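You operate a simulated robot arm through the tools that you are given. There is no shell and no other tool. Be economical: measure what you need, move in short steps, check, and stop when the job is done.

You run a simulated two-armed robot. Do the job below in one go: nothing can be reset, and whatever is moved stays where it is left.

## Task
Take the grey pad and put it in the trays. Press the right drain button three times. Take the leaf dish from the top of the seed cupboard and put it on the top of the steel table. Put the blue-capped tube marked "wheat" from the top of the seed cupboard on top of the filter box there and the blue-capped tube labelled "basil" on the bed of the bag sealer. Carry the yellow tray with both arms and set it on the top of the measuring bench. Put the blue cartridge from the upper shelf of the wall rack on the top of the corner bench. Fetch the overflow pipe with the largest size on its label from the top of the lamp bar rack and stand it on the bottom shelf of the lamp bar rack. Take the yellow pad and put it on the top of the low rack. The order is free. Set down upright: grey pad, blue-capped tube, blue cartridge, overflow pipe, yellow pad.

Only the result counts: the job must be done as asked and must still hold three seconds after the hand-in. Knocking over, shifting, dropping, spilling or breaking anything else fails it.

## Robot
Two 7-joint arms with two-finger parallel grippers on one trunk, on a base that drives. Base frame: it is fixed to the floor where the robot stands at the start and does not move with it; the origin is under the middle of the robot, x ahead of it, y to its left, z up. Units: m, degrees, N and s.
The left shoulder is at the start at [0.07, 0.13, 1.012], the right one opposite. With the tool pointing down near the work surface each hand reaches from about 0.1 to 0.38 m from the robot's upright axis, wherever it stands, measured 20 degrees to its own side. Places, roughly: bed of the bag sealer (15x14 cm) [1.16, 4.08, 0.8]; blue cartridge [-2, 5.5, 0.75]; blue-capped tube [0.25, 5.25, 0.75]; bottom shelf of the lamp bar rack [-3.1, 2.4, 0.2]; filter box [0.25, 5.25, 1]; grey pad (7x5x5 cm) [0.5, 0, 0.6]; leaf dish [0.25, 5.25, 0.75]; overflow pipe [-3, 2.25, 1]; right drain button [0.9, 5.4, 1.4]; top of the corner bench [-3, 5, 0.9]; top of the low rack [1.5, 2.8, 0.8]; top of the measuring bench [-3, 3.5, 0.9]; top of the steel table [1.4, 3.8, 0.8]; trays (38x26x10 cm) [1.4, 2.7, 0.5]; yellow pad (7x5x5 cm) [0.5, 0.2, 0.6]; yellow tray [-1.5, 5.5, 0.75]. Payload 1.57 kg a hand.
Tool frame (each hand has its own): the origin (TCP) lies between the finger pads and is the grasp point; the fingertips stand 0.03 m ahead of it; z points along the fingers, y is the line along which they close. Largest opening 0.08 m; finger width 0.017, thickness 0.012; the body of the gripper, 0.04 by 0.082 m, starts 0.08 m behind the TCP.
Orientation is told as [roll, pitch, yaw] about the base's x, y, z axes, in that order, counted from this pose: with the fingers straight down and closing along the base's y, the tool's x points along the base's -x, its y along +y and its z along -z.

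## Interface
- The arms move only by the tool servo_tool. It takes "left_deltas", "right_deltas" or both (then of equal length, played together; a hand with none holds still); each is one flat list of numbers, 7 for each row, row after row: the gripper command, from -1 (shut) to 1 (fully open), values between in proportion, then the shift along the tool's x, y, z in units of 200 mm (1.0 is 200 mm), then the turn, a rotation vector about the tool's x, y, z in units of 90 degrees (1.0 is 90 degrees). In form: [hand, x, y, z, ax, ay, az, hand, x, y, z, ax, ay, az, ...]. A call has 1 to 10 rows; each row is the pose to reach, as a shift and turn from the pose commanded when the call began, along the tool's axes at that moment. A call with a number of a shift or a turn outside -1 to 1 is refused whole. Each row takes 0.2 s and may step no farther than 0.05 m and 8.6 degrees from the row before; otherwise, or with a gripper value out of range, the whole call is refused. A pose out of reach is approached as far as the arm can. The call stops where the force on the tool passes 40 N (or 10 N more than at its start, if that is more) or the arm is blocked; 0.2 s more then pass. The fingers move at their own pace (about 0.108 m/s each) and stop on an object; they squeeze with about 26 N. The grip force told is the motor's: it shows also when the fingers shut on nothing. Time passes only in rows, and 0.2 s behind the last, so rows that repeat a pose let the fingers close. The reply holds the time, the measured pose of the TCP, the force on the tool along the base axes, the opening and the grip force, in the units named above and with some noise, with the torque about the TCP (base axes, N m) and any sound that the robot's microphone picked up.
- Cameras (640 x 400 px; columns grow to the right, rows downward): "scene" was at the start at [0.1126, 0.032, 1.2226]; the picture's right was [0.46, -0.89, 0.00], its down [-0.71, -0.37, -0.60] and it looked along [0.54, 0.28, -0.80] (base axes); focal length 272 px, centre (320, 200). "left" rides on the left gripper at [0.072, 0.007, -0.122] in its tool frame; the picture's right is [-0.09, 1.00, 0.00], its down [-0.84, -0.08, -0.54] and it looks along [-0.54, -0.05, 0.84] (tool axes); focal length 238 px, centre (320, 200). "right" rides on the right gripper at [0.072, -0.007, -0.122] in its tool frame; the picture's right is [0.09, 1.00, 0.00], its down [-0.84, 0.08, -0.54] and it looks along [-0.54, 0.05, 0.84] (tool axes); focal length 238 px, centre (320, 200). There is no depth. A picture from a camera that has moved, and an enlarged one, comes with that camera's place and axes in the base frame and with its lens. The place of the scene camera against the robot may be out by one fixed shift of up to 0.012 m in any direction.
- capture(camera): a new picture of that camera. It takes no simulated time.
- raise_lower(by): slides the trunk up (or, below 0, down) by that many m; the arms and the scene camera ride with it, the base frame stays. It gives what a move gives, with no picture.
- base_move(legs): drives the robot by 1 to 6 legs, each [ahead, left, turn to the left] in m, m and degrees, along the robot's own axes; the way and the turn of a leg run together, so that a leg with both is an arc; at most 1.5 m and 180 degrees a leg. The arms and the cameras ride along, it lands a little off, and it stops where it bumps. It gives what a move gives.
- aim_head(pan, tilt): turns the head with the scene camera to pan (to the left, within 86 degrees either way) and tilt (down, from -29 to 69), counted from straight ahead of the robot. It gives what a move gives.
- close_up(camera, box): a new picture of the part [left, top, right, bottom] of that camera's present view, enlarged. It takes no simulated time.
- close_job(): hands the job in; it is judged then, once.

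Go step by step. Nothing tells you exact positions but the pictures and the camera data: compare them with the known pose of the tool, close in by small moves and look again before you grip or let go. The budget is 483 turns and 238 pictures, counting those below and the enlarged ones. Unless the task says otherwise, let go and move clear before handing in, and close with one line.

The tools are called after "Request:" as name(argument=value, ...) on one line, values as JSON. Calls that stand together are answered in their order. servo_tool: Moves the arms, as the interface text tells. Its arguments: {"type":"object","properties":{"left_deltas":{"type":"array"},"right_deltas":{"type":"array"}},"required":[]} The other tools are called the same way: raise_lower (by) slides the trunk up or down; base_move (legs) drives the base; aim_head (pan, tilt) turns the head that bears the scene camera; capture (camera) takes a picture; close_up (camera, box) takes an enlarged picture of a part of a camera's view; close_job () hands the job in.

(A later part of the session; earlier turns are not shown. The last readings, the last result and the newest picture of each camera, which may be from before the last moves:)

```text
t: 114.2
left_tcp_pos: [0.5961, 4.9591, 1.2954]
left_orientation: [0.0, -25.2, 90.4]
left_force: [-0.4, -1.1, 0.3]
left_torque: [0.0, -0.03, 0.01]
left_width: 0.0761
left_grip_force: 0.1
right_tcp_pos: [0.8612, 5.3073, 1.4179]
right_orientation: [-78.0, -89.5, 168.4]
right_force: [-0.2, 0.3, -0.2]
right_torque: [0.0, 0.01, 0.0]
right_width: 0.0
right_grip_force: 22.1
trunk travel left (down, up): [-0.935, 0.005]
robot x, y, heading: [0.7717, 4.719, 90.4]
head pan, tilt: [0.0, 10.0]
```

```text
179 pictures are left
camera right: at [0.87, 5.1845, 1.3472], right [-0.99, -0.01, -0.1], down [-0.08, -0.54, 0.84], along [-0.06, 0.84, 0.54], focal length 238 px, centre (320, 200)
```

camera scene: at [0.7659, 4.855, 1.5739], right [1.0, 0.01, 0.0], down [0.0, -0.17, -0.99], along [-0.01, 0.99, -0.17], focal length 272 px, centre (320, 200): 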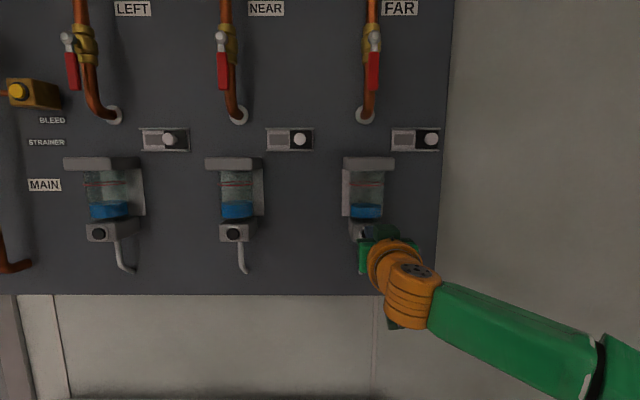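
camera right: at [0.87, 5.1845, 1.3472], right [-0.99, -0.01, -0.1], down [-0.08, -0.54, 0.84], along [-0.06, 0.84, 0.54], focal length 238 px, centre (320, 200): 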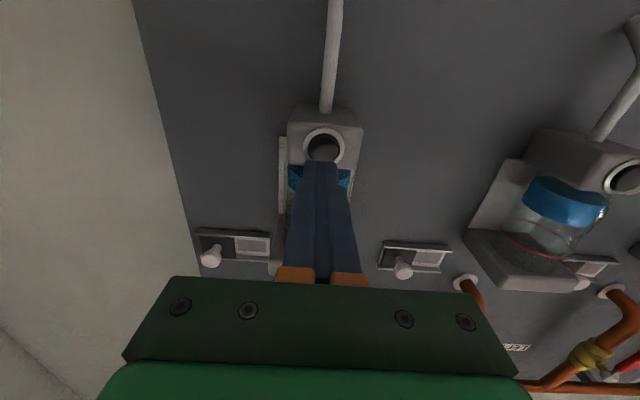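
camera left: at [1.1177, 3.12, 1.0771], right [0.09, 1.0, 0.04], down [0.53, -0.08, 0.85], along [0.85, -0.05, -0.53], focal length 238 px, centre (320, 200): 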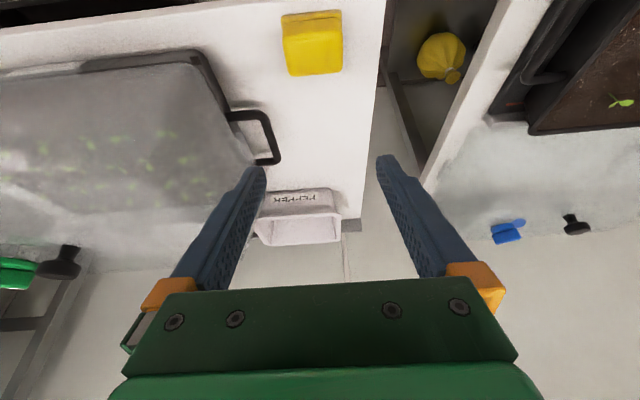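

Request:
servo_tool(right_deltas=[-1, 0, 0, 0.08, 0, 0, 0, -1, 0, 0, 0.13, 0, 0, 0, -1, 0, 0, 0.155, 0, 0, 0])

```text
t: 115.0
left_tcp_pos: [0.5965, 4.9544, 1.2967]
left_orientation: [0.1, -25.4, 90.4]
left_force: [-0.3, 0.4, 0.1]
left_torque: [0.01, -0.02, -0.02]
left_width: 0.0762
left_grip_force: 0.2
right_tcp_pos: [0.8618, 5.335, 1.4203]
right_orientation: [-94.5, -89.4, -174.8]
right_force: [1.7, -7.3, -3.3]
right_torque: [-0.14, -0.04, -0.01]
right_width: 0.0
right_grip_force: 21.2
trunk travel left (down, up): [-0.935, 0.005]
robot x, y, heading: [0.7695, 4.7233, 90.1]
head pan, tilt: [0.0, 10.0]
heard: click
```

Second click. Retract and press a third time.

Request:
servo_tool(right_deltas=[-1, 0, 0, -0.08, 0, 0, 0, -1, 0, 0, -0.155, 0, 0, 0, -1, 0, 0, -0.155, 0, 0, 0])

Request:
servo_tool(right_deltas=[-1, 0, 0, 0.08, 0, 0, 0, -1, 0, 0, 0.13, 0, 0, 0, -1, 0, 0, 0.155, 0, 0, 0])

```text
t: 115.8
left_tcp_pos: [0.5961, 4.9591, 1.2966]
left_orientation: [0.0, -25.2, 90.3]
left_force: [-0.7, 1.0, 0.6]
left_torque: [0.01, -0.01, 0.0]
left_width: 0.0759
left_grip_force: 0.0
right_tcp_pos: [0.8614, 5.3087, 1.4178]
right_orientation: [-82.5, -89.5, 173.0]
right_force: [-0.1, 0.5, 0.1]
right_torque: [0.01, 0.01, 0.0]
right_width: 0.0
right_grip_force: 21.2
trunk travel left (down, up): [-0.935, 0.005]
robot x, y, heading: [0.7714, 4.726, 90.2]
head pan, tilt: [0.0, 10.0]
```

```text
t: 116.6
left_tcp_pos: [0.5953, 4.9542, 1.2959]
left_orientation: [-0.1, -25.4, 90.4]
left_force: [0.2, -0.2, -0.1]
left_torque: [0.0, 0.0, 0.01]
left_width: 0.0758
left_grip_force: 0.0
right_tcp_pos: [0.8602, 5.3337, 1.4206]
right_orientation: [-98.0, -89.5, -171.4]
right_force: [-0.8, -8.4, -3.0]
right_torque: [-0.12, -0.02, -0.02]
right_width: 0.0003
right_grip_force: 21.3
trunk travel left (down, up): [-0.935, 0.005]
robot x, y, heading: [0.7689, 4.7215, 90.2]
head pan, tilt: [0.0, 10.0]
heard: click
```

Three clicks heard. Retract, back off, and reposition in front of the tubes with the grippers tilted down.

Request:
servo_tool(right_deltas=[-1, 0, 0, -0.2, 0, 0, 0, -1, 0, 0, -0.4, 0, 0, 0, -1, 0, 0, -0.6, 0, 0, 0, -1, 0, 0, -0.8, 0, 0, 0])

Request:
base_move(legs=[[-0.25, 0, 0], [0, 0.45, 0]])

Request:
servo_tool(right_deltas=[1, 0.03, 0, -0.05, 0, 0.09, 0, 1, 0.06, 0, -0.1, 0, 0.18, 0, 1, 0.1, 0, -0.15, 0, 0.27, 0, 1, 0.15, 0, -0.2, 0, 0.36, 0, 1, 0.2, 0, -0.25, 0, 0.45, 0, 1, 0.25, 0, -0.25, 0, 0.54, 0, 1, 0.25, 0, -0.25, 0, 0.6, 0])

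Request:
raise_lower(by=-0.15)

Request:
aim_head(pan=0, tilt=35)

Request:
capture(camera="scene")

```text
t: 117.6
left_tcp_pos: [0.5938, 4.9594, 1.2958]
left_orientation: [0.1, -25.3, 90.3]
left_force: [-0.6, 0.3, 0.2]
left_torque: [0.01, 0.01, -0.03]
left_width: 0.0762
left_grip_force: 0.2
right_tcp_pos: [0.8599, 5.1792, 1.4178]
right_orientation: [-80.6, -89.4, 171.2]
right_force: [-0.4, 0.7, -0.8]
right_torque: [0.0, 0.01, 0.0]
right_width: 0.0
right_grip_force: 21.6
trunk travel left (down, up): [-0.935, 0.005]
robot x, y, heading: [0.7677, 4.7215, 90.3]
head pan, tilt: [0.0, 10.0]
```

```text
t: 121.7
left_tcp_pos: [0.1471, 4.7055, 1.2971]
left_orientation: [0.2, -25.2, 91.3]
left_force: [0.3, -0.4, -0.3]
left_torque: [0.0, 0.01, 0.04]
left_width: 0.0759
left_grip_force: 0.0
right_tcp_pos: [0.4091, 4.9278, 1.4179]
right_orientation: [-71.0, -89.6, 162.5]
right_force: [-0.1, -1.2, 0.3]
right_torque: [-0.02, -0.02, 0.03]
right_width: 0.0
right_grip_force: 21.4
trunk travel left (down, up): [-0.935, 0.005]
robot x, y, heading: [0.3209, 4.4694, 91.1]
head pan, tilt: [0.0, 10.0]
```

```text
t: 123.3
left_tcp_pos: [0.1434, 4.7051, 1.2949]
left_orientation: [0.0, -25.0, 91.3]
left_force: [-0.4, -0.3, 0.0]
left_torque: [0.01, 0.05, 0.02]
left_width: 0.076
left_grip_force: 0.1
right_tcp_pos: [0.4074, 4.8796, 1.3692]
right_orientation: [-0.7, -35.7, 91.7]
right_force: [-0.5, -0.2, 0.1]
right_torque: [-0.03, 0.0, 0.01]
right_width: 0.08
right_grip_force: 0.0
trunk travel left (down, up): [-0.935, 0.005]
robot x, y, heading: [0.3243, 4.4735, 91.3]
head pan, tilt: [0.0, 10.0]
```

```text
t: 125.0
left_tcp_pos: [0.145, 4.7038, 1.1446]
left_orientation: [-0.1, -25.1, 91.3]
left_force: [-0.6, -0.3, -0.3]
left_torque: [0.03, 0.02, 0.0]
left_width: 0.076
left_grip_force: 0.0
right_tcp_pos: [0.4087, 4.8797, 1.2194]
right_orientation: [-0.5, -35.8, 91.7]
right_force: [0.1, 0.1, 0.0]
right_torque: [0.01, 0.02, -0.01]
right_width: 0.0799
right_grip_force: 0.0
trunk travel left (down, up): [-0.785, 0.155]
robot x, y, heading: [0.3244, 4.4701, 91.2]
head pan, tilt: [0.0, 10.0]
```

```text
t: 125.9
left_tcp_pos: [0.1446, 4.7044, 1.1446]
left_orientation: [0.0, -25.2, 91.3]
left_force: [0.4, -0.3, -0.2]
left_torque: [0.0, -0.02, -0.02]
left_width: 0.076
left_grip_force: 0.1
right_tcp_pos: [0.4088, 4.8795, 1.2195]
right_orientation: [-0.6, -35.9, 91.8]
right_force: [1.1, 0.7, 0.4]
right_torque: [0.01, 0.01, 0.01]
right_width: 0.08
right_grip_force: 0.0
trunk travel left (down, up): [-0.785, 0.155]
robot x, y, heading: [0.3205, 4.4676, 91.1]
head pan, tilt: [0.0, 35.0]
```

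```text
178 pictures are left
camera scene: at [0.3165, 4.6044, 1.3832], right [1.0, 0.02, 0.0], down [0.01, -0.57, -0.82], along [-0.02, 0.82, -0.57], focal length 272 px, centre (320, 200)
```

scene: 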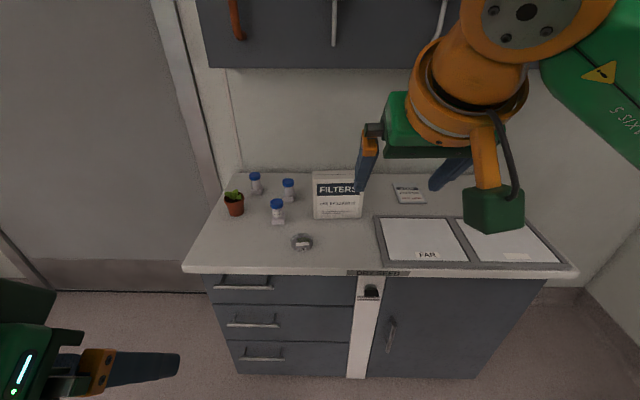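

Request:
close_up(camera="scene", box=[215, 165, 375, 265])

```text
4.00 times, centred on (295, 215) of scene
camera zoom: at [0.3165, 4.6044, 1.3832], right [1.0, 0.02, 0.0], down [0.01, -0.57, -0.82], along [-0.02, 0.82, -0.57], focal length 1089 px, centre (420, 140)
```

zoom: 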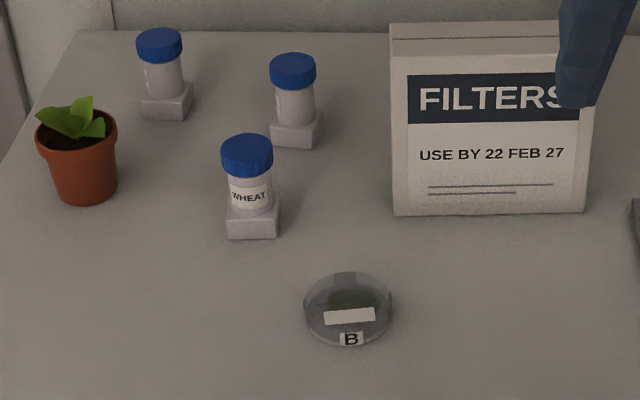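

The other two labels face left. I'll move the robot left and turn right a bit to read them.

Request:
base_move(legs=[[0, 0.8, 0], [0.2, 0, -45]])

Request:
aim_head(pan=-5, tilt=30)

Request:
capture(camera="scene")

```text
t: 132.3
left_tcp_pos: [-0.3871, 4.9189, 1.1458]
left_orientation: [0.0, -25.2, 48.1]
left_force: [-0.2, 0.0, -0.7]
left_torque: [0.01, 0.0, 0.03]
left_width: 0.076
left_grip_force: 0.1
right_tcp_pos: [-0.0762, 4.8657, 1.2188]
right_orientation: [-0.7, -35.9, 48.5]
right_force: [0.1, 0.4, 0.3]
right_torque: [-0.01, -0.01, -0.02]
right_width: 0.0799
right_grip_force: 0.1
trunk travel left (down, up): [-0.785, 0.155]
robot x, y, heading: [-0.4167, 4.6233, 48.0]
head pan, tilt: [0.0, 35.0]
```

```text
t: 133.0
left_tcp_pos: [-0.3864, 4.9188, 1.1452]
left_orientation: [0.0, -25.2, 48.0]
left_force: [0.7, -0.6, 0.5]
left_torque: [0.0, -0.03, -0.01]
left_width: 0.0758
left_grip_force: 0.0
right_tcp_pos: [-0.0735, 4.8651, 1.2195]
right_orientation: [-0.6, -35.8, 48.6]
right_force: [0.3, -0.5, -0.7]
right_torque: [0.0, 0.01, -0.02]
right_width: 0.0798
right_grip_force: 0.1
trunk travel left (down, up): [-0.785, 0.155]
robot x, y, heading: [-0.4186, 4.6279, 47.8]
head pan, tilt: [-5.0, 30.0]
```

```text
176 pictures are left
camera scene: at [-0.3219, 4.7215, 1.3909], right [0.68, -0.73, 0.0], down [-0.37, -0.34, -0.87], along [0.63, 0.59, -0.5], focal length 272 px, centre (320, 200)
```

scene: 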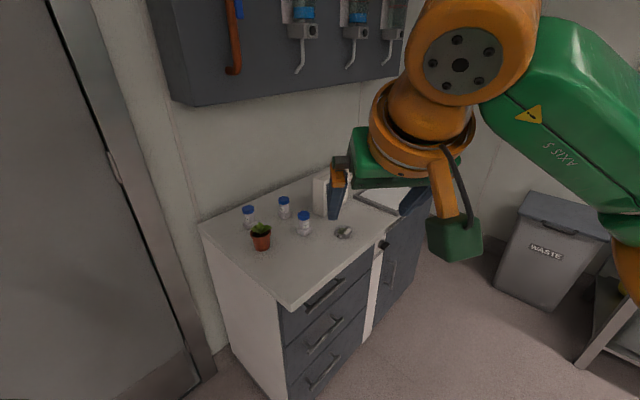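

Request:
close_up(camera="scene", box=[230, 185, 326, 245])

```text
6.67 times, centred on (278, 215) of scene
camera zoom: at [-0.3219, 4.7215, 1.3909], right [0.68, -0.73, 0.0], down [-0.37, -0.34, -0.87], along [0.63, 0.59, -0.5], focal length 1815 px, centre (600, 100)
```

zoom: 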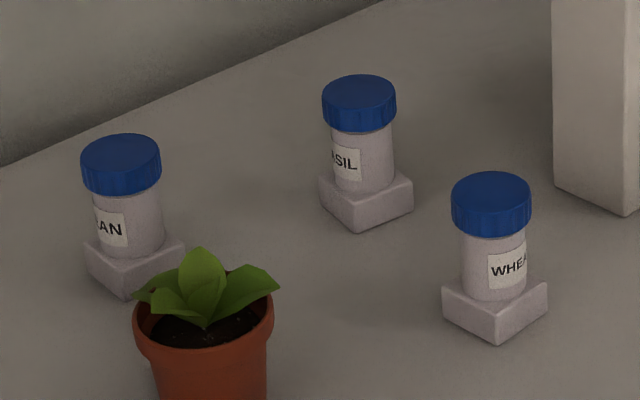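

The middle-back tube is BASIL at about (0.193, 5.376), WHEAT at about (0.172, 5.256), dish at (0.25, 5.19), box front at y≈5.32. Go back in front, facing the cupboard.

Request:
base_move(legs=[[-0.2, 0, 0], [0, 0, 42.2], [0.2, -0.62, 0]])

Request:
aim_head(pan=0, tilt=40)

Request:
capture(camera="scene")

Request:
capture(camera="right")

```text
t: 139.8
left_tcp_pos: [-0.1006, 4.9287, 1.1453]
left_orientation: [0.0, -25.2, 90.8]
left_force: [-0.6, -0.7, -0.7]
left_torque: [-0.01, 0.01, 0.0]
left_width: 0.0762
left_grip_force: 0.0
right_tcp_pos: [0.1651, 5.1011, 1.2194]
right_orientation: [-0.7, -35.9, 91.4]
right_force: [0.0, 0.0, -0.7]
right_torque: [0.0, -0.01, -0.04]
right_width: 0.0801
right_grip_force: 0.1
trunk travel left (down, up): [-0.785, 0.155]
robot x, y, heading: [0.0782, 4.6893, 90.8]
head pan, tilt: [-5.0, 30.0]
```

```text
t: 140.5
left_tcp_pos: [-0.0994, 4.9293, 1.1446]
left_orientation: [0.0, -25.3, 90.7]
left_force: [-0.5, -0.3, -0.3]
left_torque: [0.04, -0.01, -0.04]
left_width: 0.0761
left_grip_force: 0.0
right_tcp_pos: [0.1648, 5.102, 1.2187]
right_orientation: [-0.5, -35.8, 91.3]
right_force: [0.2, -1.3, -0.4]
right_torque: [0.02, 0.0, 0.0]
right_width: 0.0803
right_grip_force: 0.2
trunk travel left (down, up): [-0.785, 0.155]
robot x, y, heading: [0.0765, 4.6921, 90.7]
head pan, tilt: [0.0, 40.0]
```

```text
174 pictures are left
camera scene: at [0.0717, 4.8245, 1.3756], right [1.0, 0.01, 0.0], down [0.01, -0.64, -0.77], along [-0.01, 0.77, -0.64], focal length 272 px, centre (320, 200)
```

scene: 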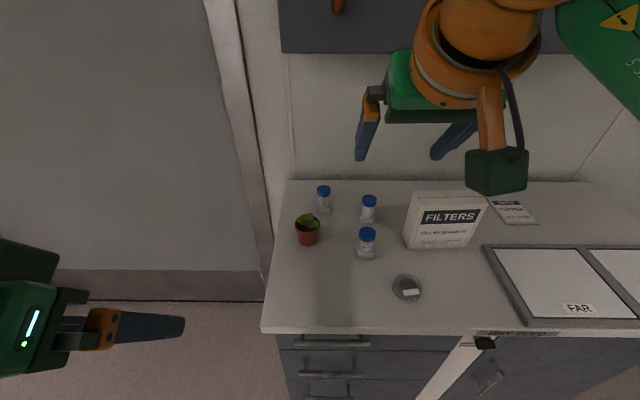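

```text
173 pictures are left
camera right: at [0.1736, 4.9706, 1.2767], right [-0.99, -0.09, -0.06], down [-0.09, 0.36, 0.93], along [-0.06, 0.93, -0.37], focal length 238 px, centre (320, 200)
```

right: 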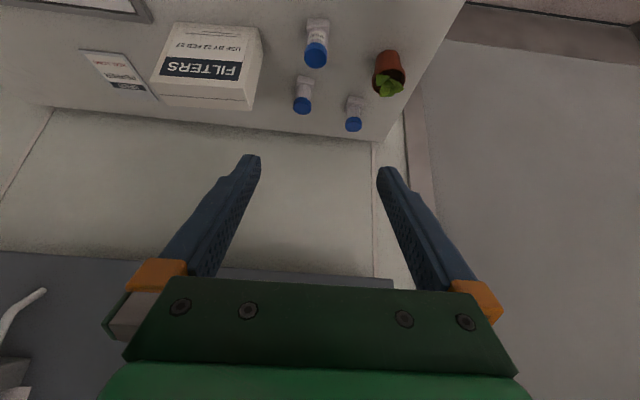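

Both views agree: wheat cap at (0.176, 5.25, 0.91). Drive up so the right hand is above it, and lower the trunk 10 cm.

Request:
base_move(legs=[[0.13, -0.012, -0.7]])

Request:
raise_lower(by=-0.1)

Request:
capture(camera="right")

```text
t: 141.8
left_tcp_pos: [-0.0864, 5.057, 1.1462]
left_orientation: [0.1, -25.3, 90.1]
left_force: [0.0, 0.4, -0.1]
left_torque: [0.02, 0.05, -0.01]
left_width: 0.0761
left_grip_force: 0.0
right_tcp_pos: [0.1819, 5.2269, 1.2204]
right_orientation: [-0.7, -36.0, 90.5]
right_force: [-0.9, 0.4, 0.8]
right_torque: [0.01, 0.02, -0.01]
right_width: 0.0801
right_grip_force: 0.0
trunk travel left (down, up): [-0.785, 0.155]
robot x, y, heading: [0.0888, 4.8186, 90.0]
head pan, tilt: [0.0, 40.0]
```

```text
t: 143.2
left_tcp_pos: [-0.0856, 5.0603, 1.0453]
left_orientation: [0.0, -25.2, 89.9]
left_force: [0.6, -0.9, 0.2]
left_torque: [-0.01, 0.01, -0.01]
left_width: 0.076
left_grip_force: 0.1
right_tcp_pos: [0.1829, 5.2293, 1.1192]
right_orientation: [-0.6, -35.9, 90.4]
right_force: [0.2, 0.5, -0.8]
right_torque: [0.02, 0.01, -0.01]
right_width: 0.0802
right_grip_force: 0.0
trunk travel left (down, up): [-0.685, 0.255]
robot x, y, heading: [0.0912, 4.8193, 89.6]
head pan, tilt: [0.0, 40.0]
```

```text
172 pictures are left
camera right: at [0.1882, 5.098, 1.1767], right [-1.0, -0.08, -0.06], down [-0.09, 0.36, 0.93], along [-0.05, 0.93, -0.37], focal length 238 px, centre (320, 200)
```

right: 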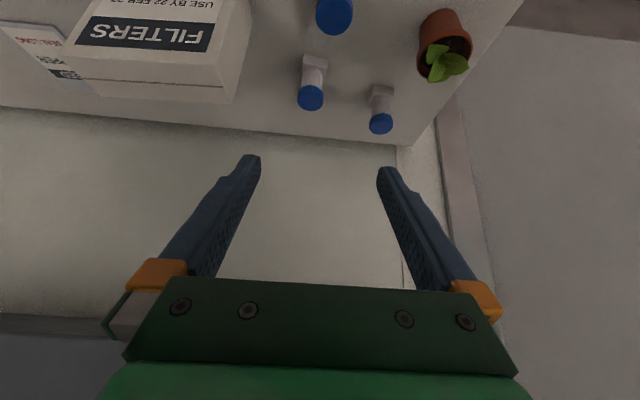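

Request:
close_up(camera="right", box=[60, 0, 348, 180])

```text
2.22 times, centred on (204, 90) of right
camera zoom: at [0.1882, 5.098, 1.1767], right [-1.0, -0.08, -0.06], down [-0.09, 0.36, 0.93], along [-0.05, 0.93, -0.37], focal length 530 px, centre (578, 444)
```

zoom: 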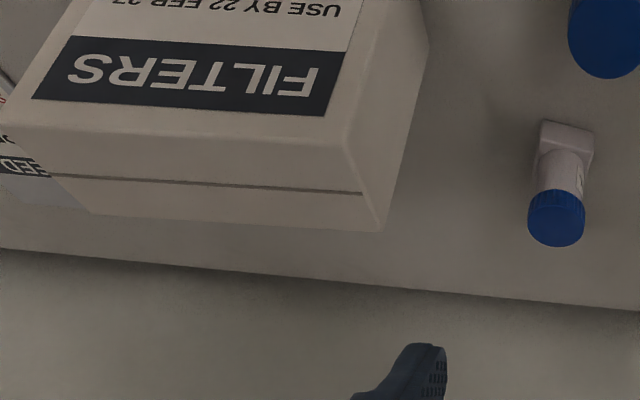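

The box top is about 5.5 cm deep by 16 cm wide: big enough. Descend over the wheat tube to just above its cap.

Request:
servo_tool(right_deltas=[1, 0.105, 0.01, 0.19, 0, 0, 0, 1, 0.21, 0.02, 0.38, 0, 0, 0, 1, 0.315, 0.025, 0.57, 0, 0, 0, 1, 0.42, 0.025, 0.735, 0, 0, 0])

Request:
capture(camera="right")

Request:
capture(camera="scene")

```text
t: 144.2
left_tcp_pos: [-0.0855, 5.0608, 1.0458]
left_orientation: [0.1, -25.1, 90.0]
left_force: [0.0, 0.2, 0.5]
left_torque: [0.02, -0.01, 0.02]
left_width: 0.0759
left_grip_force: 0.1
right_tcp_pos: [0.1769, 5.2522, 0.9496]
right_orientation: [-0.6, -35.7, 90.5]
right_force: [-0.7, 0.6, 0.7]
right_torque: [-0.01, 0.0, 0.01]
right_width: 0.0796
right_grip_force: 0.0
trunk travel left (down, up): [-0.685, 0.255]
robot x, y, heading: [0.0893, 4.8227, 90.0]
head pan, tilt: [0.0, 40.0]
```

```text
170 pictures are left
camera right: at [0.1835, 5.1211, 1.0079], right [-1.0, -0.08, -0.06], down [-0.09, 0.36, 0.93], along [-0.05, 0.93, -0.37], focal length 238 px, centre (320, 200)
```

right: 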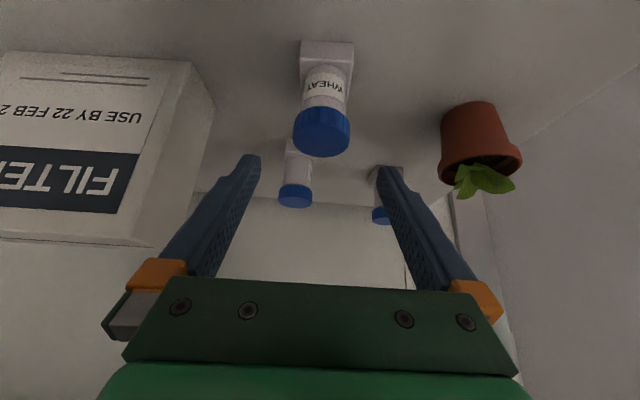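

```text
169 pictures are left
camera scene: at [0.0846, 4.954, 1.2755], right [1.0, 0.0, 0.0], down [0.0, -0.64, -0.77], along [0.0, 0.77, -0.64], focal length 272 px, centre (320, 200)
```

scene: 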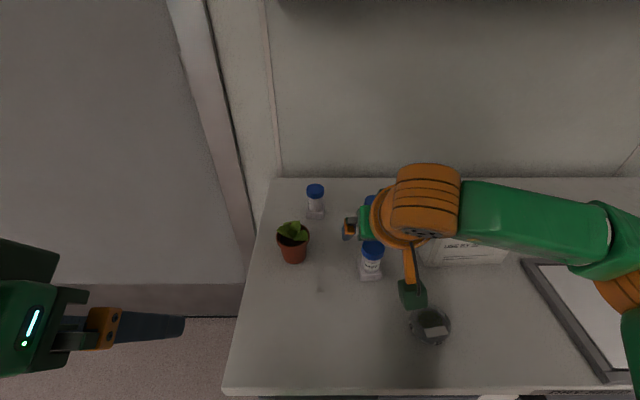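

Aligned with the cap (center ≈ (0.178, 5.25, 0.907)). Descend 4.5 cm and close.

Request:
servo_tool(right_deltas=[1, 0.07, 0, 0.095, 0, 0, 0, 1, 0.135, 0, 0.185, 0, 0, 0, 1, 0.135, 0, 0.185, 0, 0, 0])

Request:
capture(camera="right")

```text
t: 144.9
left_tcp_pos: [-0.0863, 5.0599, 1.045]
left_orientation: [0.0, -25.2, 90.0]
left_force: [-0.3, 0.7, 0.0]
left_torque: [-0.03, -0.01, 0.03]
left_width: 0.076
left_grip_force: 0.0
right_tcp_pos: [0.1768, 5.2501, 0.9057]
right_orientation: [-0.7, -35.9, 90.4]
right_force: [-0.2, -0.9, -0.7]
right_torque: [-0.02, -0.02, 0.01]
right_width: 0.0802
right_grip_force: 0.1
trunk travel left (down, up): [-0.685, 0.255]
robot x, y, heading: [0.0863, 4.8231, 90.2]
head pan, tilt: [0.0, 40.0]
```

```text
168 pictures are left
camera right: at [0.1831, 5.119, 0.9629], right [-1.0, -0.08, -0.06], down [-0.09, 0.36, 0.93], along [-0.05, 0.93, -0.36], focal length 238 px, centre (320, 200)
```

right: 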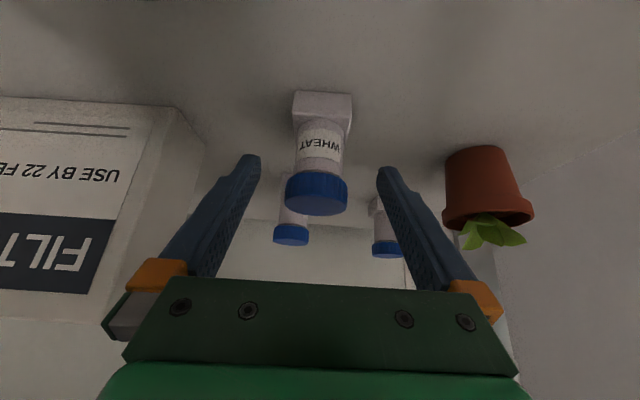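

Request:
servo_tool(right_deltas=[-1, 0, 0, 0, 0, 0, 0, -1, 0, 0, 0, 0, 0, 0, -1, 0, 0, 0, 0, 0, 0])

Request:
servo_tool(right_deltas=[-1, -0.12, 0, -0.165, 0, 0, 0, -1, -0.24, 0, -0.33, 0, 0, 0, -1, -0.36, 0, -0.5, 0, 0, 0, -1, -0.42, 0, -0.58, 0, 0, 0])

Request:
capture(camera="right")

Request:
capture(camera="scene")

```text
t: 145.8
left_tcp_pos: [-0.0867, 5.059, 1.0443]
left_orientation: [0.0, -25.3, 90.1]
left_force: [-0.7, 0.3, 0.0]
left_torque: [0.0, 0.0, -0.03]
left_width: 0.0761
left_grip_force: 0.1
right_tcp_pos: [0.1771, 5.2499, 0.9063]
right_orientation: [-0.6, -36.0, 90.4]
right_force: [-0.5, 0.3, -0.6]
right_torque: [-0.03, 0.0, 0.01]
right_width: 0.0355
right_grip_force: 26.1
trunk travel left (down, up): [-0.685, 0.255]
robot x, y, heading: [0.0872, 4.8184, 90.2]
head pan, tilt: [0.0, 40.0]
```

```text
t: 146.8
left_tcp_pos: [-0.0845, 5.0601, 1.0455]
left_orientation: [0.0, -25.2, 89.9]
left_force: [1.7, 0.1, 0.1]
left_torque: [-0.02, -0.05, 0.03]
left_width: 0.0759
left_grip_force: 0.0
right_tcp_pos: [0.1759, 5.2459, 1.0472]
right_orientation: [-0.7, -36.0, 90.5]
right_force: [0.0, 0.3, -1.5]
right_torque: [0.02, 0.0, 0.02]
right_width: 0.0353
right_grip_force: 25.9
trunk travel left (down, up): [-0.685, 0.255]
robot x, y, heading: [0.0878, 4.8197, 89.9]
head pan, tilt: [0.0, 40.0]
```

```text
167 pictures are left
camera right: at [0.1824, 5.1147, 1.1049], right [-1.0, -0.08, -0.06], down [-0.09, 0.36, 0.93], along [-0.05, 0.93, -0.37], focal length 238 px, centre (320, 200)
```

right: 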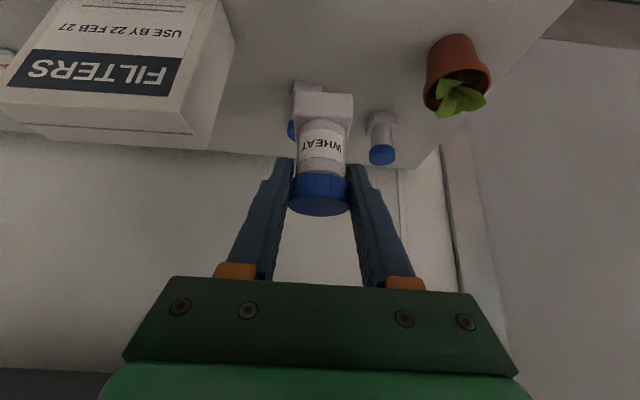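

```text
166 pictures are left
camera scene: at [0.0841, 4.9531, 1.2756], right [1.0, 0.0, 0.0], down [0.0, -0.64, -0.77], along [0.0, 0.77, -0.64], focal length 272 px, centre (320, 200)
```

scene: 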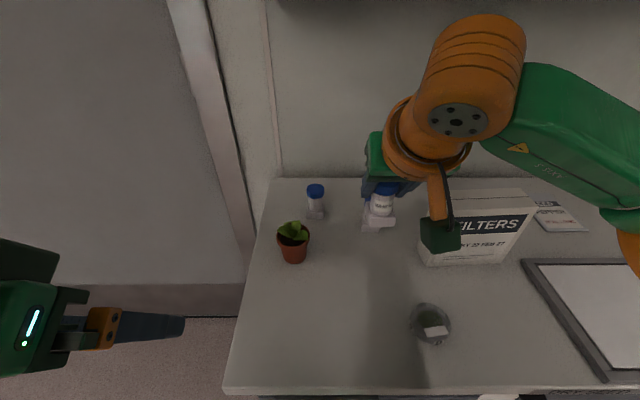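

The tube and its foot lift as one piece. Close look at the box top to get its exact place.

Request:
close_up(camera="right", box=[0, 0, 256, 160])

Request:
close_up(camera="scene", box=[390, 160, 566, 270])

```text
2.50 times, centred on (128, 80) of right
camera zoom: at [0.1824, 5.1147, 1.1049], right [-1.0, -0.08, -0.06], down [-0.09, 0.36, 0.93], along [-0.05, 0.93, -0.37], focal length 596 px, centre (800, 500)
```

zoom: 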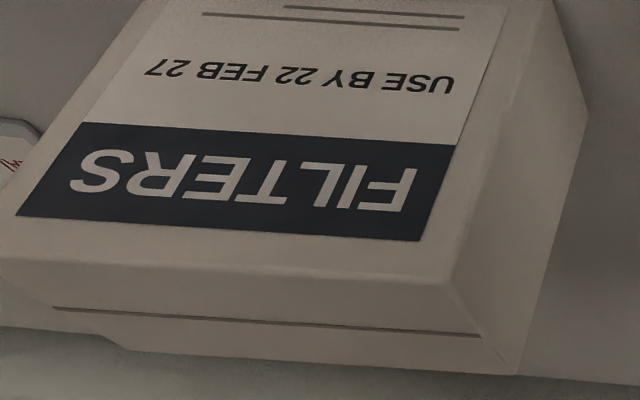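

```text
3.64 times, centred on (478, 215) of scene
camera zoom: at [0.0841, 4.9531, 1.2756], right [1.0, 0.0, 0.0], down [0.0, -0.64, -0.77], along [0.0, 0.77, -0.64], focal length 990 px, centre (-254, 146)
```

zoom: 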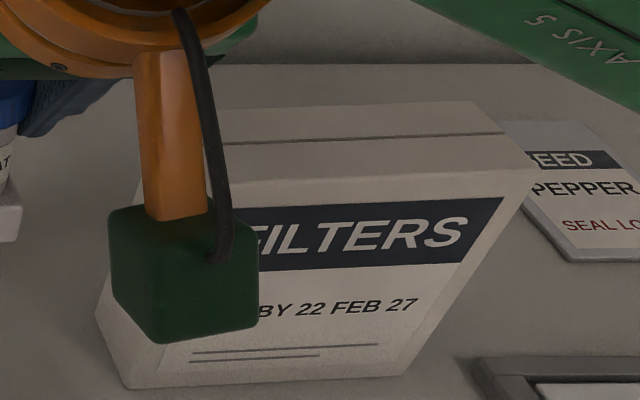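

Box top: z≈0.983, x 0.285–0.44, y 5.27–5.316. Raise the tube 5 cm, then slide the base right so it hangs over the box.

Request:
servo_tool(right_deltas=[-1, -0.07, 0, -0.1, 0, 0, 0, -1, -0.147, 0, -0.203, 0, 0, 0])

Request:
base_move(legs=[[0, -0.185, 0]])

Request:
capture(camera="right")

Request:
capture(camera="scene")

```text
t: 147.3
left_tcp_pos: [-0.0856, 5.0611, 1.0451]
left_orientation: [-0.1, -25.2, 89.9]
left_force: [0.3, 0.0, 0.0]
left_torque: [-0.03, 0.0, 0.01]
left_width: 0.0757
left_grip_force: 0.0
right_tcp_pos: [0.176, 5.2463, 1.0982]
right_orientation: [-0.6, -35.9, 90.3]
right_force: [0.2, -0.7, -0.3]
right_torque: [-0.03, 0.01, -0.01]
right_width: 0.0354
right_grip_force: 25.7
trunk travel left (down, up): [-0.685, 0.255]
robot x, y, heading: [0.0859, 4.8216, 89.7]
head pan, tilt: [0.0, 40.0]
```

```text
t: 148.9
left_tcp_pos: [0.0923, 5.0599, 1.0449]
left_orientation: [-0.1, -25.1, 89.8]
left_force: [0.1, 0.8, -0.6]
left_torque: [0.0, 0.02, -0.01]
left_width: 0.0759
left_grip_force: 0.1
right_tcp_pos: [0.3555, 5.2465, 1.099]
right_orientation: [-0.9, -35.9, 90.4]
right_force: [0.6, 0.5, -0.8]
right_torque: [0.01, -0.01, -0.03]
right_width: 0.0355
right_grip_force: 25.6
trunk travel left (down, up): [-0.685, 0.255]
robot x, y, heading: [0.2689, 4.8191, 89.5]
head pan, tilt: [0.0, 40.0]
```

```text
163 pictures are left
camera right: at [0.3603, 5.1155, 1.1558], right [-1.0, -0.07, -0.06], down [-0.09, 0.36, 0.93], along [-0.04, 0.93, -0.37], focal length 238 px, centre (320, 200)
```

right: 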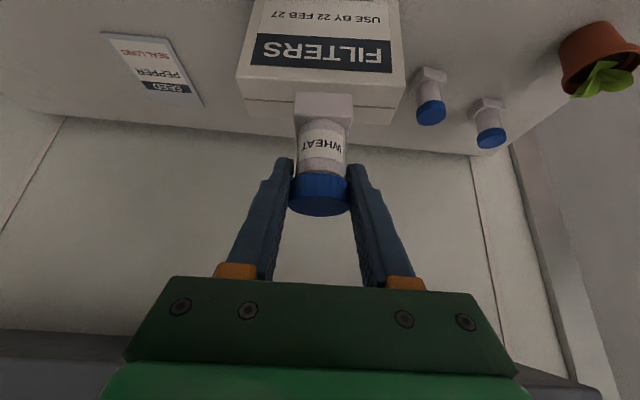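

```text
162 pictures are left
camera scene: at [0.262, 4.9526, 1.2755], right [1.0, -0.01, 0.0], down [0.0, -0.64, -0.77], along [0.01, 0.77, -0.64], focal length 272 px, centre (320, 200)
```

scene: 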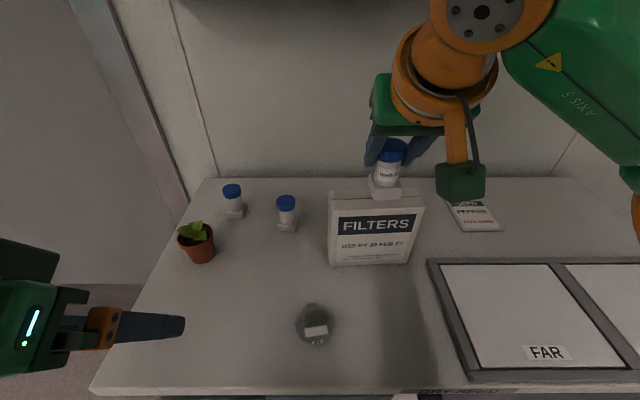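

Now move forward 5 cm over the box center, staying just above its top.

Request:
servo_tool(right_deltas=[-1, -0.1, -0.01, 0.075, 0, 0, 0, -1, -0.2, -0.012, 0.147, 0, 0, 0, -1, -0.16, -0.012, 0.2, 0, 0, 0, -1, -0.135, -0.012, 0.24, 0, 0, 0])

Request:
capture(camera="right")

Request:
close_up(camera="scene", box=[310, 130, 470, 270])

```text
t: 149.9
left_tcp_pos: [0.0954, 5.0611, 1.0456]
left_orientation: [0.0, -25.2, 89.7]
left_force: [0.2, 0.2, 1.3]
left_torque: [-0.02, -0.02, -0.02]
left_width: 0.0761
left_grip_force: 0.1
right_tcp_pos: [0.3587, 5.2987, 1.0727]
right_orientation: [-0.7, -35.8, 90.4]
right_force: [0.3, -0.7, -0.3]
right_torque: [-0.03, -0.06, -0.01]
right_width: 0.0356
right_grip_force: 25.8
trunk travel left (down, up): [-0.685, 0.255]
robot x, y, heading: [0.2682, 4.8152, 89.6]
head pan, tilt: [0.0, 40.0]
```

```text
161 pictures are left
camera right: at [0.3646, 5.1671, 1.13], right [-1.0, -0.07, -0.06], down [-0.09, 0.36, 0.93], along [-0.04, 0.93, -0.37], focal length 238 px, centre (320, 200)
```

right: 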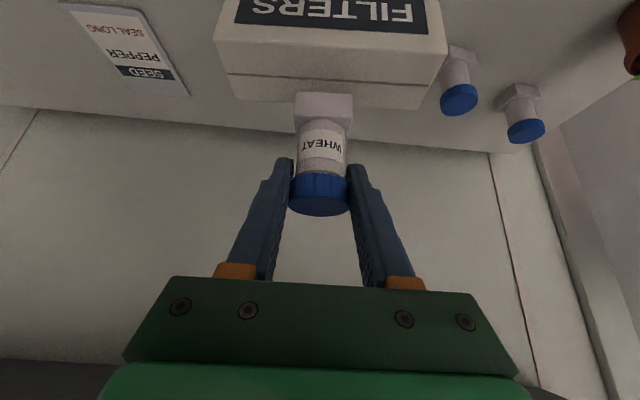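

```text
2.86 times, centred on (390, 200) of scene
camera zoom: at [0.264, 4.9528, 1.2755], right [1.0, -0.01, 0.0], down [0.0, -0.64, -0.77], along [0.0, 0.77, -0.64], focal length 778 px, centre (120, 200)
```

zoom: 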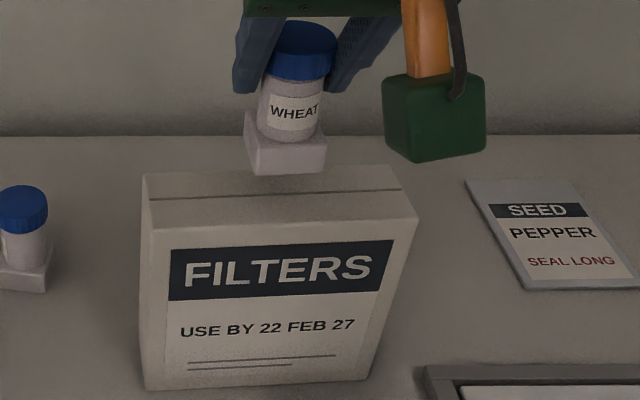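

The block hovers about 3 cm above the box, centered. Lower gently.

Request:
servo_tool(right_deltas=[-1, 0.035, 0, 0.045, 0, 0, 0, -1, 0.065, 0, 0.089, 0, 0, 0, -1, 0.065, 0, 0.089, 0, 0, 0])

Request:
close_up(camera="right", box=[200, 30, 456, 190])

```text
t: 150.7
left_tcp_pos: [0.0944, 5.0609, 1.0452]
left_orientation: [-0.1, -25.3, 89.7]
left_force: [-0.2, 0.0, 0.3]
left_torque: [0.0, 0.03, -0.02]
left_width: 0.0762
left_grip_force: 0.0
right_tcp_pos: [0.3594, 5.2971, 1.0512]
right_orientation: [-0.7, -36.0, 90.4]
right_force: [0.4, 0.0, -0.3]
right_torque: [-0.02, -0.06, 0.01]
right_width: 0.0353
right_grip_force: 26.2
trunk travel left (down, up): [-0.685, 0.255]
robot x, y, heading: [0.2663, 4.8184, 89.9]
head pan, tilt: [0.0, 40.0]
```

```text
2.50 times, centred on (328, 110) of right
camera zoom: at [0.3647, 5.1658, 1.1099], right [-1.0, -0.07, -0.06], down [-0.09, 0.36, 0.93], along [-0.04, 0.93, -0.37], focal length 596 px, centre (300, 425)
```

zoom: 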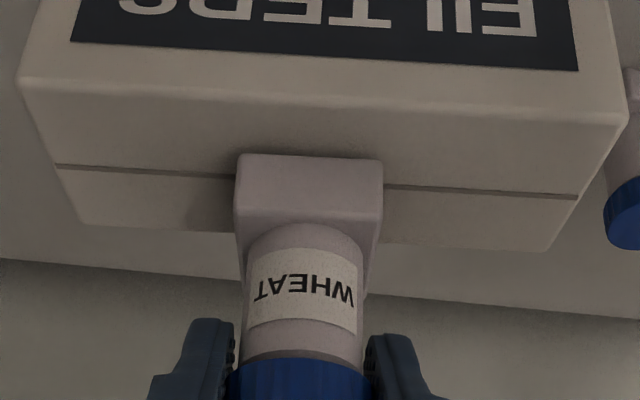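

Request:
servo_tool(right_deltas=[-1, 0.02, 0, 0.028, 0, 0, 0, -1, 0.035, 0, 0.048, 0, 0, 0, -1, 0.041, 0, 0.057, 0, 0, 0])

Request:
close_up(camera="right", box=[200, 30, 456, 190])

```text
t: 151.5
left_tcp_pos: [0.0946, 5.0555, 1.0468]
left_orientation: [0.0, -25.4, 89.8]
left_force: [0.4, -0.3, 0.9]
left_torque: [-0.02, 0.02, 0.0]
left_width: 0.076
left_grip_force: 0.0
right_tcp_pos: [0.3586, 5.2929, 1.0421]
right_orientation: [-0.6, -36.2, 90.3]
right_force: [1.8, 4.7, 30.7]
right_torque: [0.14, 0.12, -0.01]
right_width: 0.0344
right_grip_force: 26.0
trunk travel left (down, up): [-0.685, 0.255]
robot x, y, heading: [0.2701, 4.8183, 89.9]
head pan, tilt: [0.0, 40.0]
```

```text
2.50 times, centred on (328, 110) of right
camera zoom: at [0.3649, 5.1609, 1.0987], right [-1.0, -0.07, -0.06], down [-0.09, 0.35, 0.93], along [-0.04, 0.93, -0.36], focal length 596 px, centre (300, 425)
```

zoom: 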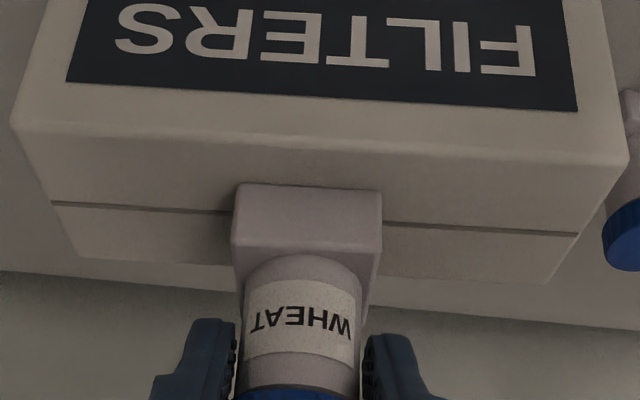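

Contact. The block sits a few mm toward the back edge; lift slightly, shift 7 mm toward me, and set down again.

Request:
servo_tool(right_deltas=[-1, -0.035, 0, -0.049, 0, 0, 0, -1, -0.007, 0, -0.069, 0, 0, 0, -1, -0.007, 0, -0.069, 0, 0, 0])

Request:
close_up(camera="right", box=[200, 30, 456, 190])

```text
t: 152.3
left_tcp_pos: [0.0949, 5.0603, 1.0446]
left_orientation: [0.0, -25.1, 89.7]
left_force: [-0.1, 0.0, -0.6]
left_torque: [0.0, -0.01, -0.01]
left_width: 0.0759
left_grip_force: 0.0
right_tcp_pos: [0.3586, 5.2893, 1.0486]
right_orientation: [-0.7, -35.8, 90.4]
right_force: [0.3, 0.1, -0.7]
right_torque: [-0.01, 0.02, 0.05]
right_width: 0.0329
right_grip_force: 26.1
trunk travel left (down, up): [-0.685, 0.255]
robot x, y, heading: [0.2694, 4.8184, 89.8]
head pan, tilt: [0.0, 40.0]
```

```text
2.50 times, centred on (328, 110) of right
camera zoom: at [0.3645, 5.1584, 1.107], right [-1.0, -0.07, -0.06], down [-0.09, 0.36, 0.93], along [-0.04, 0.93, -0.37], focal length 596 px, centre (300, 425)
```

zoom: 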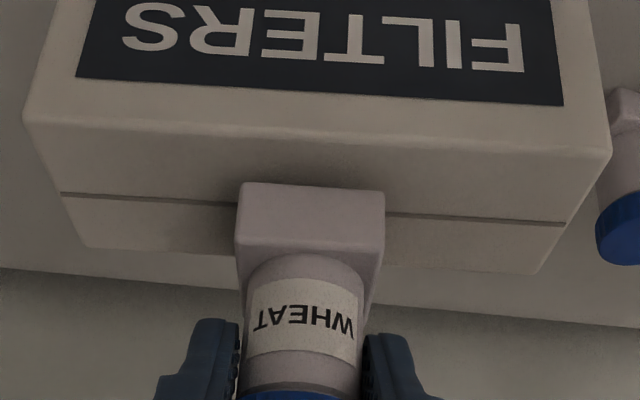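

Request:
servo_tool(right_deltas=[-1, 0.022, 0, 0.004, 0, 0, 0, -1, 0.038, 0, 0.022, 0, 0, 0, -1, 0.038, 0, 0.022, 0, 0, 0])

Request:
close_up(camera="right", box=[200, 30, 456, 190])

Request:
close_up(camera="scene", box=[310, 130, 470, 270])

```text
t: 153.1
left_tcp_pos: [0.0935, 5.0599, 1.0451]
left_orientation: [-0.1, -25.3, 89.8]
left_force: [0.2, 0.1, -0.7]
left_torque: [-0.01, 0.0, -0.01]
left_width: 0.0761
left_grip_force: 0.1
right_tcp_pos: [0.3598, 5.2851, 1.0416]
right_orientation: [-0.6, -35.9, 90.3]
right_force: [0.5, -0.8, 2.3]
right_torque: [-0.06, 0.05, -0.02]
right_width: 0.0324
right_grip_force: 26.0
trunk travel left (down, up): [-0.685, 0.255]
robot x, y, heading: [0.2671, 4.8194, 89.9]
head pan, tilt: [0.0, 40.0]
```

```text
2.50 times, centred on (328, 110) of right
camera zoom: at [0.3649, 5.1544, 1.0997], right [-1.0, -0.07, -0.06], down [-0.08, 0.36, 0.93], along [-0.04, 0.93, -0.36], focal length 596 px, centre (300, 425)
```

zoom: 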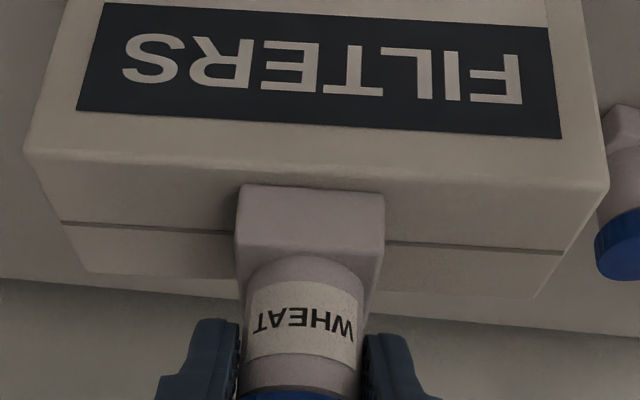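

```text
2.86 times, centred on (390, 200) of scene
camera zoom: at [0.264, 4.952, 1.2757], right [1.0, -0.01, 0.0], down [0.0, -0.64, -0.77], along [0.0, 0.77, -0.64], focal length 778 px, centre (120, 200)
```

zoom: 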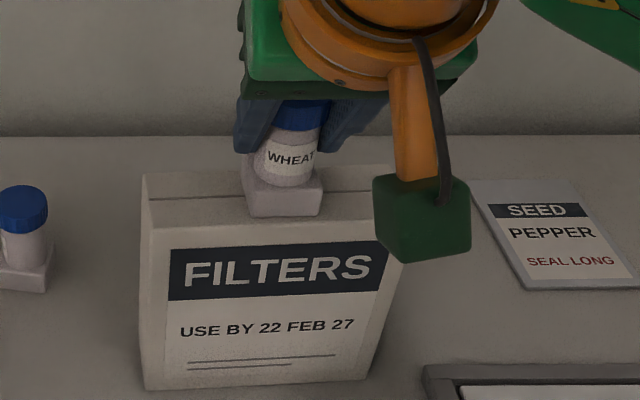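

Sitting square with light contact. Open and retreat upward.

Request:
servo_tool(right_deltas=[0.6, 0, 0, 0, 0, 0, 0, 0.6, 0, 0, 0, 0, 0, 0, 0.6, 0, 0, 0, 0, 0, 0, 0.6, -0.04, 0, -0.08, 0, 0, 0, 0.6, -0.12, 0, -0.2, 0, 0, 0, 0.6, -0.2, 0, -0.33, 0, 0, 0, 0.6, -0.28, 0, -0.46, 0, 0, 0])

Request:
close_up(camera="scene", box=[310, 130, 470, 270])

Request:
capture(camera="right")

```text
t: 154.7
left_tcp_pos: [0.095, 5.0592, 1.0468]
left_orientation: [0.0, -25.2, 89.8]
left_force: [-0.1, 0.2, -0.2]
left_torque: [0.0, 0.0, 0.01]
left_width: 0.0762
left_grip_force: 0.0
right_tcp_pos: [0.359, 5.2774, 1.1495]
right_orientation: [-0.7, -35.9, 90.3]
right_force: [-0.6, 0.1, 0.5]
right_torque: [0.0, -0.01, -0.03]
right_width: 0.0638
right_grip_force: 0.0
trunk travel left (down, up): [-0.685, 0.255]
robot x, y, heading: [0.2646, 4.8197, 89.5]
head pan, tilt: [0.0, 40.0]
```

```text
2.86 times, centred on (390, 200) of scene
camera zoom: at [0.2634, 4.9517, 1.2756], right [1.0, -0.01, 0.0], down [0.0, -0.64, -0.77], along [0.0, 0.77, -0.64], focal length 778 px, centre (120, 200)
```

zoom: 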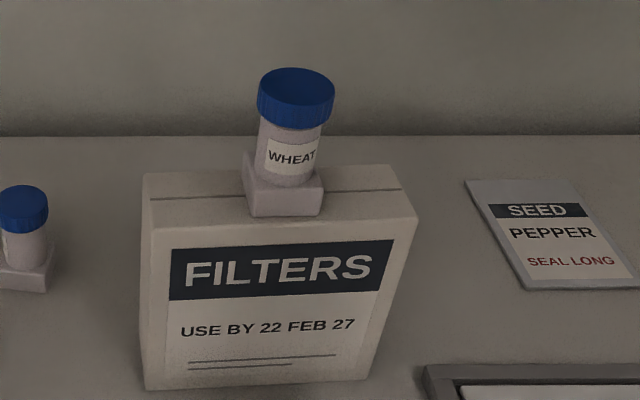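

```text
153 pictures are left
camera right: at [0.3653, 5.1464, 1.2076], right [-1.0, -0.07, -0.06], down [-0.09, 0.36, 0.93], along [-0.05, 0.93, -0.37], focal length 238 px, centre (320, 200)
```

right: 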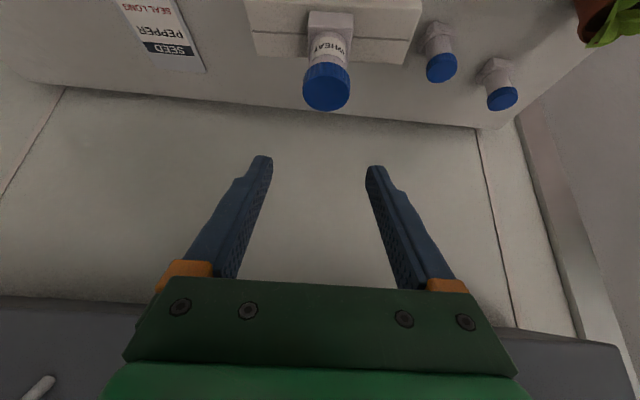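

Wheat tube stands on the box. Now the left hand for basil at (0.197, 5.363): retract the right hand and bring the left one over it, tilted to 45°.

Request:
servo_tool(left_deltas=[1, -0.18, -0.1, 0.085, 0, -0.045, 0, 1, -0.36, -0.2, 0.17, 0, -0.09, 0, 1, -0.54, -0.3, 0.254, 0, -0.135, 0, 1, -0.725, -0.4, 0.338, 0, -0.18, 0, 1, -0.906, -0.5, 0.423, 0, -0.222, 0], right_deltas=[0.6, 0, 0, -0.15, 0, 0, 0, 0.6, 0, 0, -0.3, 0, 0, 0, 0.6, 0, 0, -0.45, 0, 0, 0, 0.6, 0, 0, -0.6, 0, 0, 0, 0.6, 0, 0, -0.7, 0, 0, 0])

Request:
capture(camera="left")

```text
t: 155.9
left_tcp_pos: [0.1977, 5.263, 1.0495]
left_orientation: [0.2, -45.2, 89.6]
left_force: [0.5, -0.1, -0.3]
left_torque: [-0.01, -0.01, 0.0]
left_width: 0.0803
left_grip_force: 0.0
right_tcp_pos: [0.3603, 5.1856, 1.2501]
right_orientation: [-0.6, -36.0, 90.3]
right_force: [0.3, 0.1, -0.5]
right_torque: [0.02, 0.04, -0.05]
right_width: 0.0639
right_grip_force: 0.1
right hand out of reach, approached as far as the arm can: row 4, 5
trunk travel left (down, up): [-0.685, 0.255]
robot x, y, heading: [0.2671, 4.8223, 89.8]
head pan, tilt: [0.0, 40.0]
```

```text
152 pictures are left
camera left: at [0.191, 5.1264, 1.0838], right [-1.0, 0.07, 0.07], down [0.08, 0.21, 0.98], along [0.05, 0.98, -0.21], focal length 238 px, centre (320, 200)
```

left: 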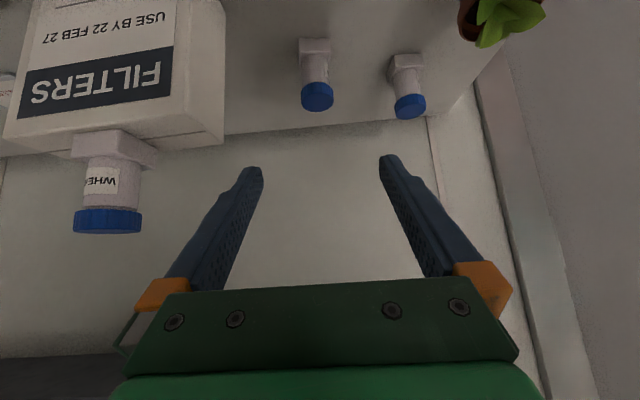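

Request:
servo_tool(left_deltas=[1, 0.03, 0, 0.22, 0, 0, 0, 1, 0.07, 0, 0.44, 0, 0, 0, 1, 0.105, 0, 0.66, 0, 0, 0, 1, 0.141, 0, 0.87, 0, 0, 0, 1, 0.141, 0, 0.87, 0, 0, 0])

Request:
capture(camera="left")

```text
t: 157.1
left_tcp_pos: [0.1953, 5.3602, 0.9024]
left_orientation: [0.1, -45.2, 89.7]
left_force: [0.2, 0.3, 0.5]
left_torque: [0.02, 0.0, 0.0]
left_width: 0.0799
left_grip_force: 0.1
right_tcp_pos: [0.3603, 5.1849, 1.251]
right_orientation: [-0.6, -35.9, 90.3]
right_force: [-0.1, -0.1, 0.5]
right_torque: [-0.02, -0.03, 0.0]
right_width: 0.0641
right_grip_force: 0.1
trunk travel left (down, up): [-0.685, 0.255]
robot x, y, heading: [0.2666, 4.8207, 89.6]
head pan, tilt: [0.0, 40.0]
```

```text
151 pictures are left
camera left: at [0.1882, 5.2228, 0.9394], right [-1.0, 0.07, 0.07], down [0.08, 0.21, 0.98], along [0.05, 0.98, -0.21], focal length 238 px, centre (320, 200)
```

left: 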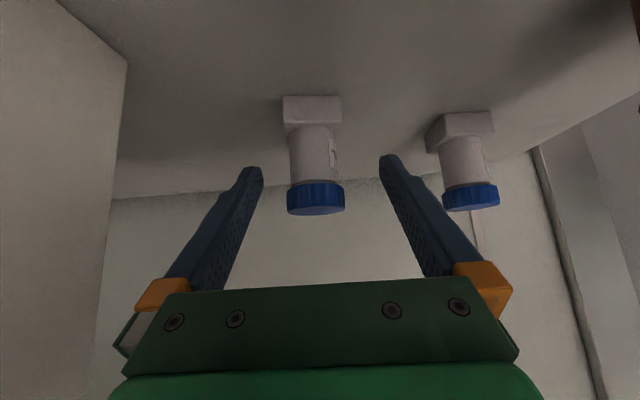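

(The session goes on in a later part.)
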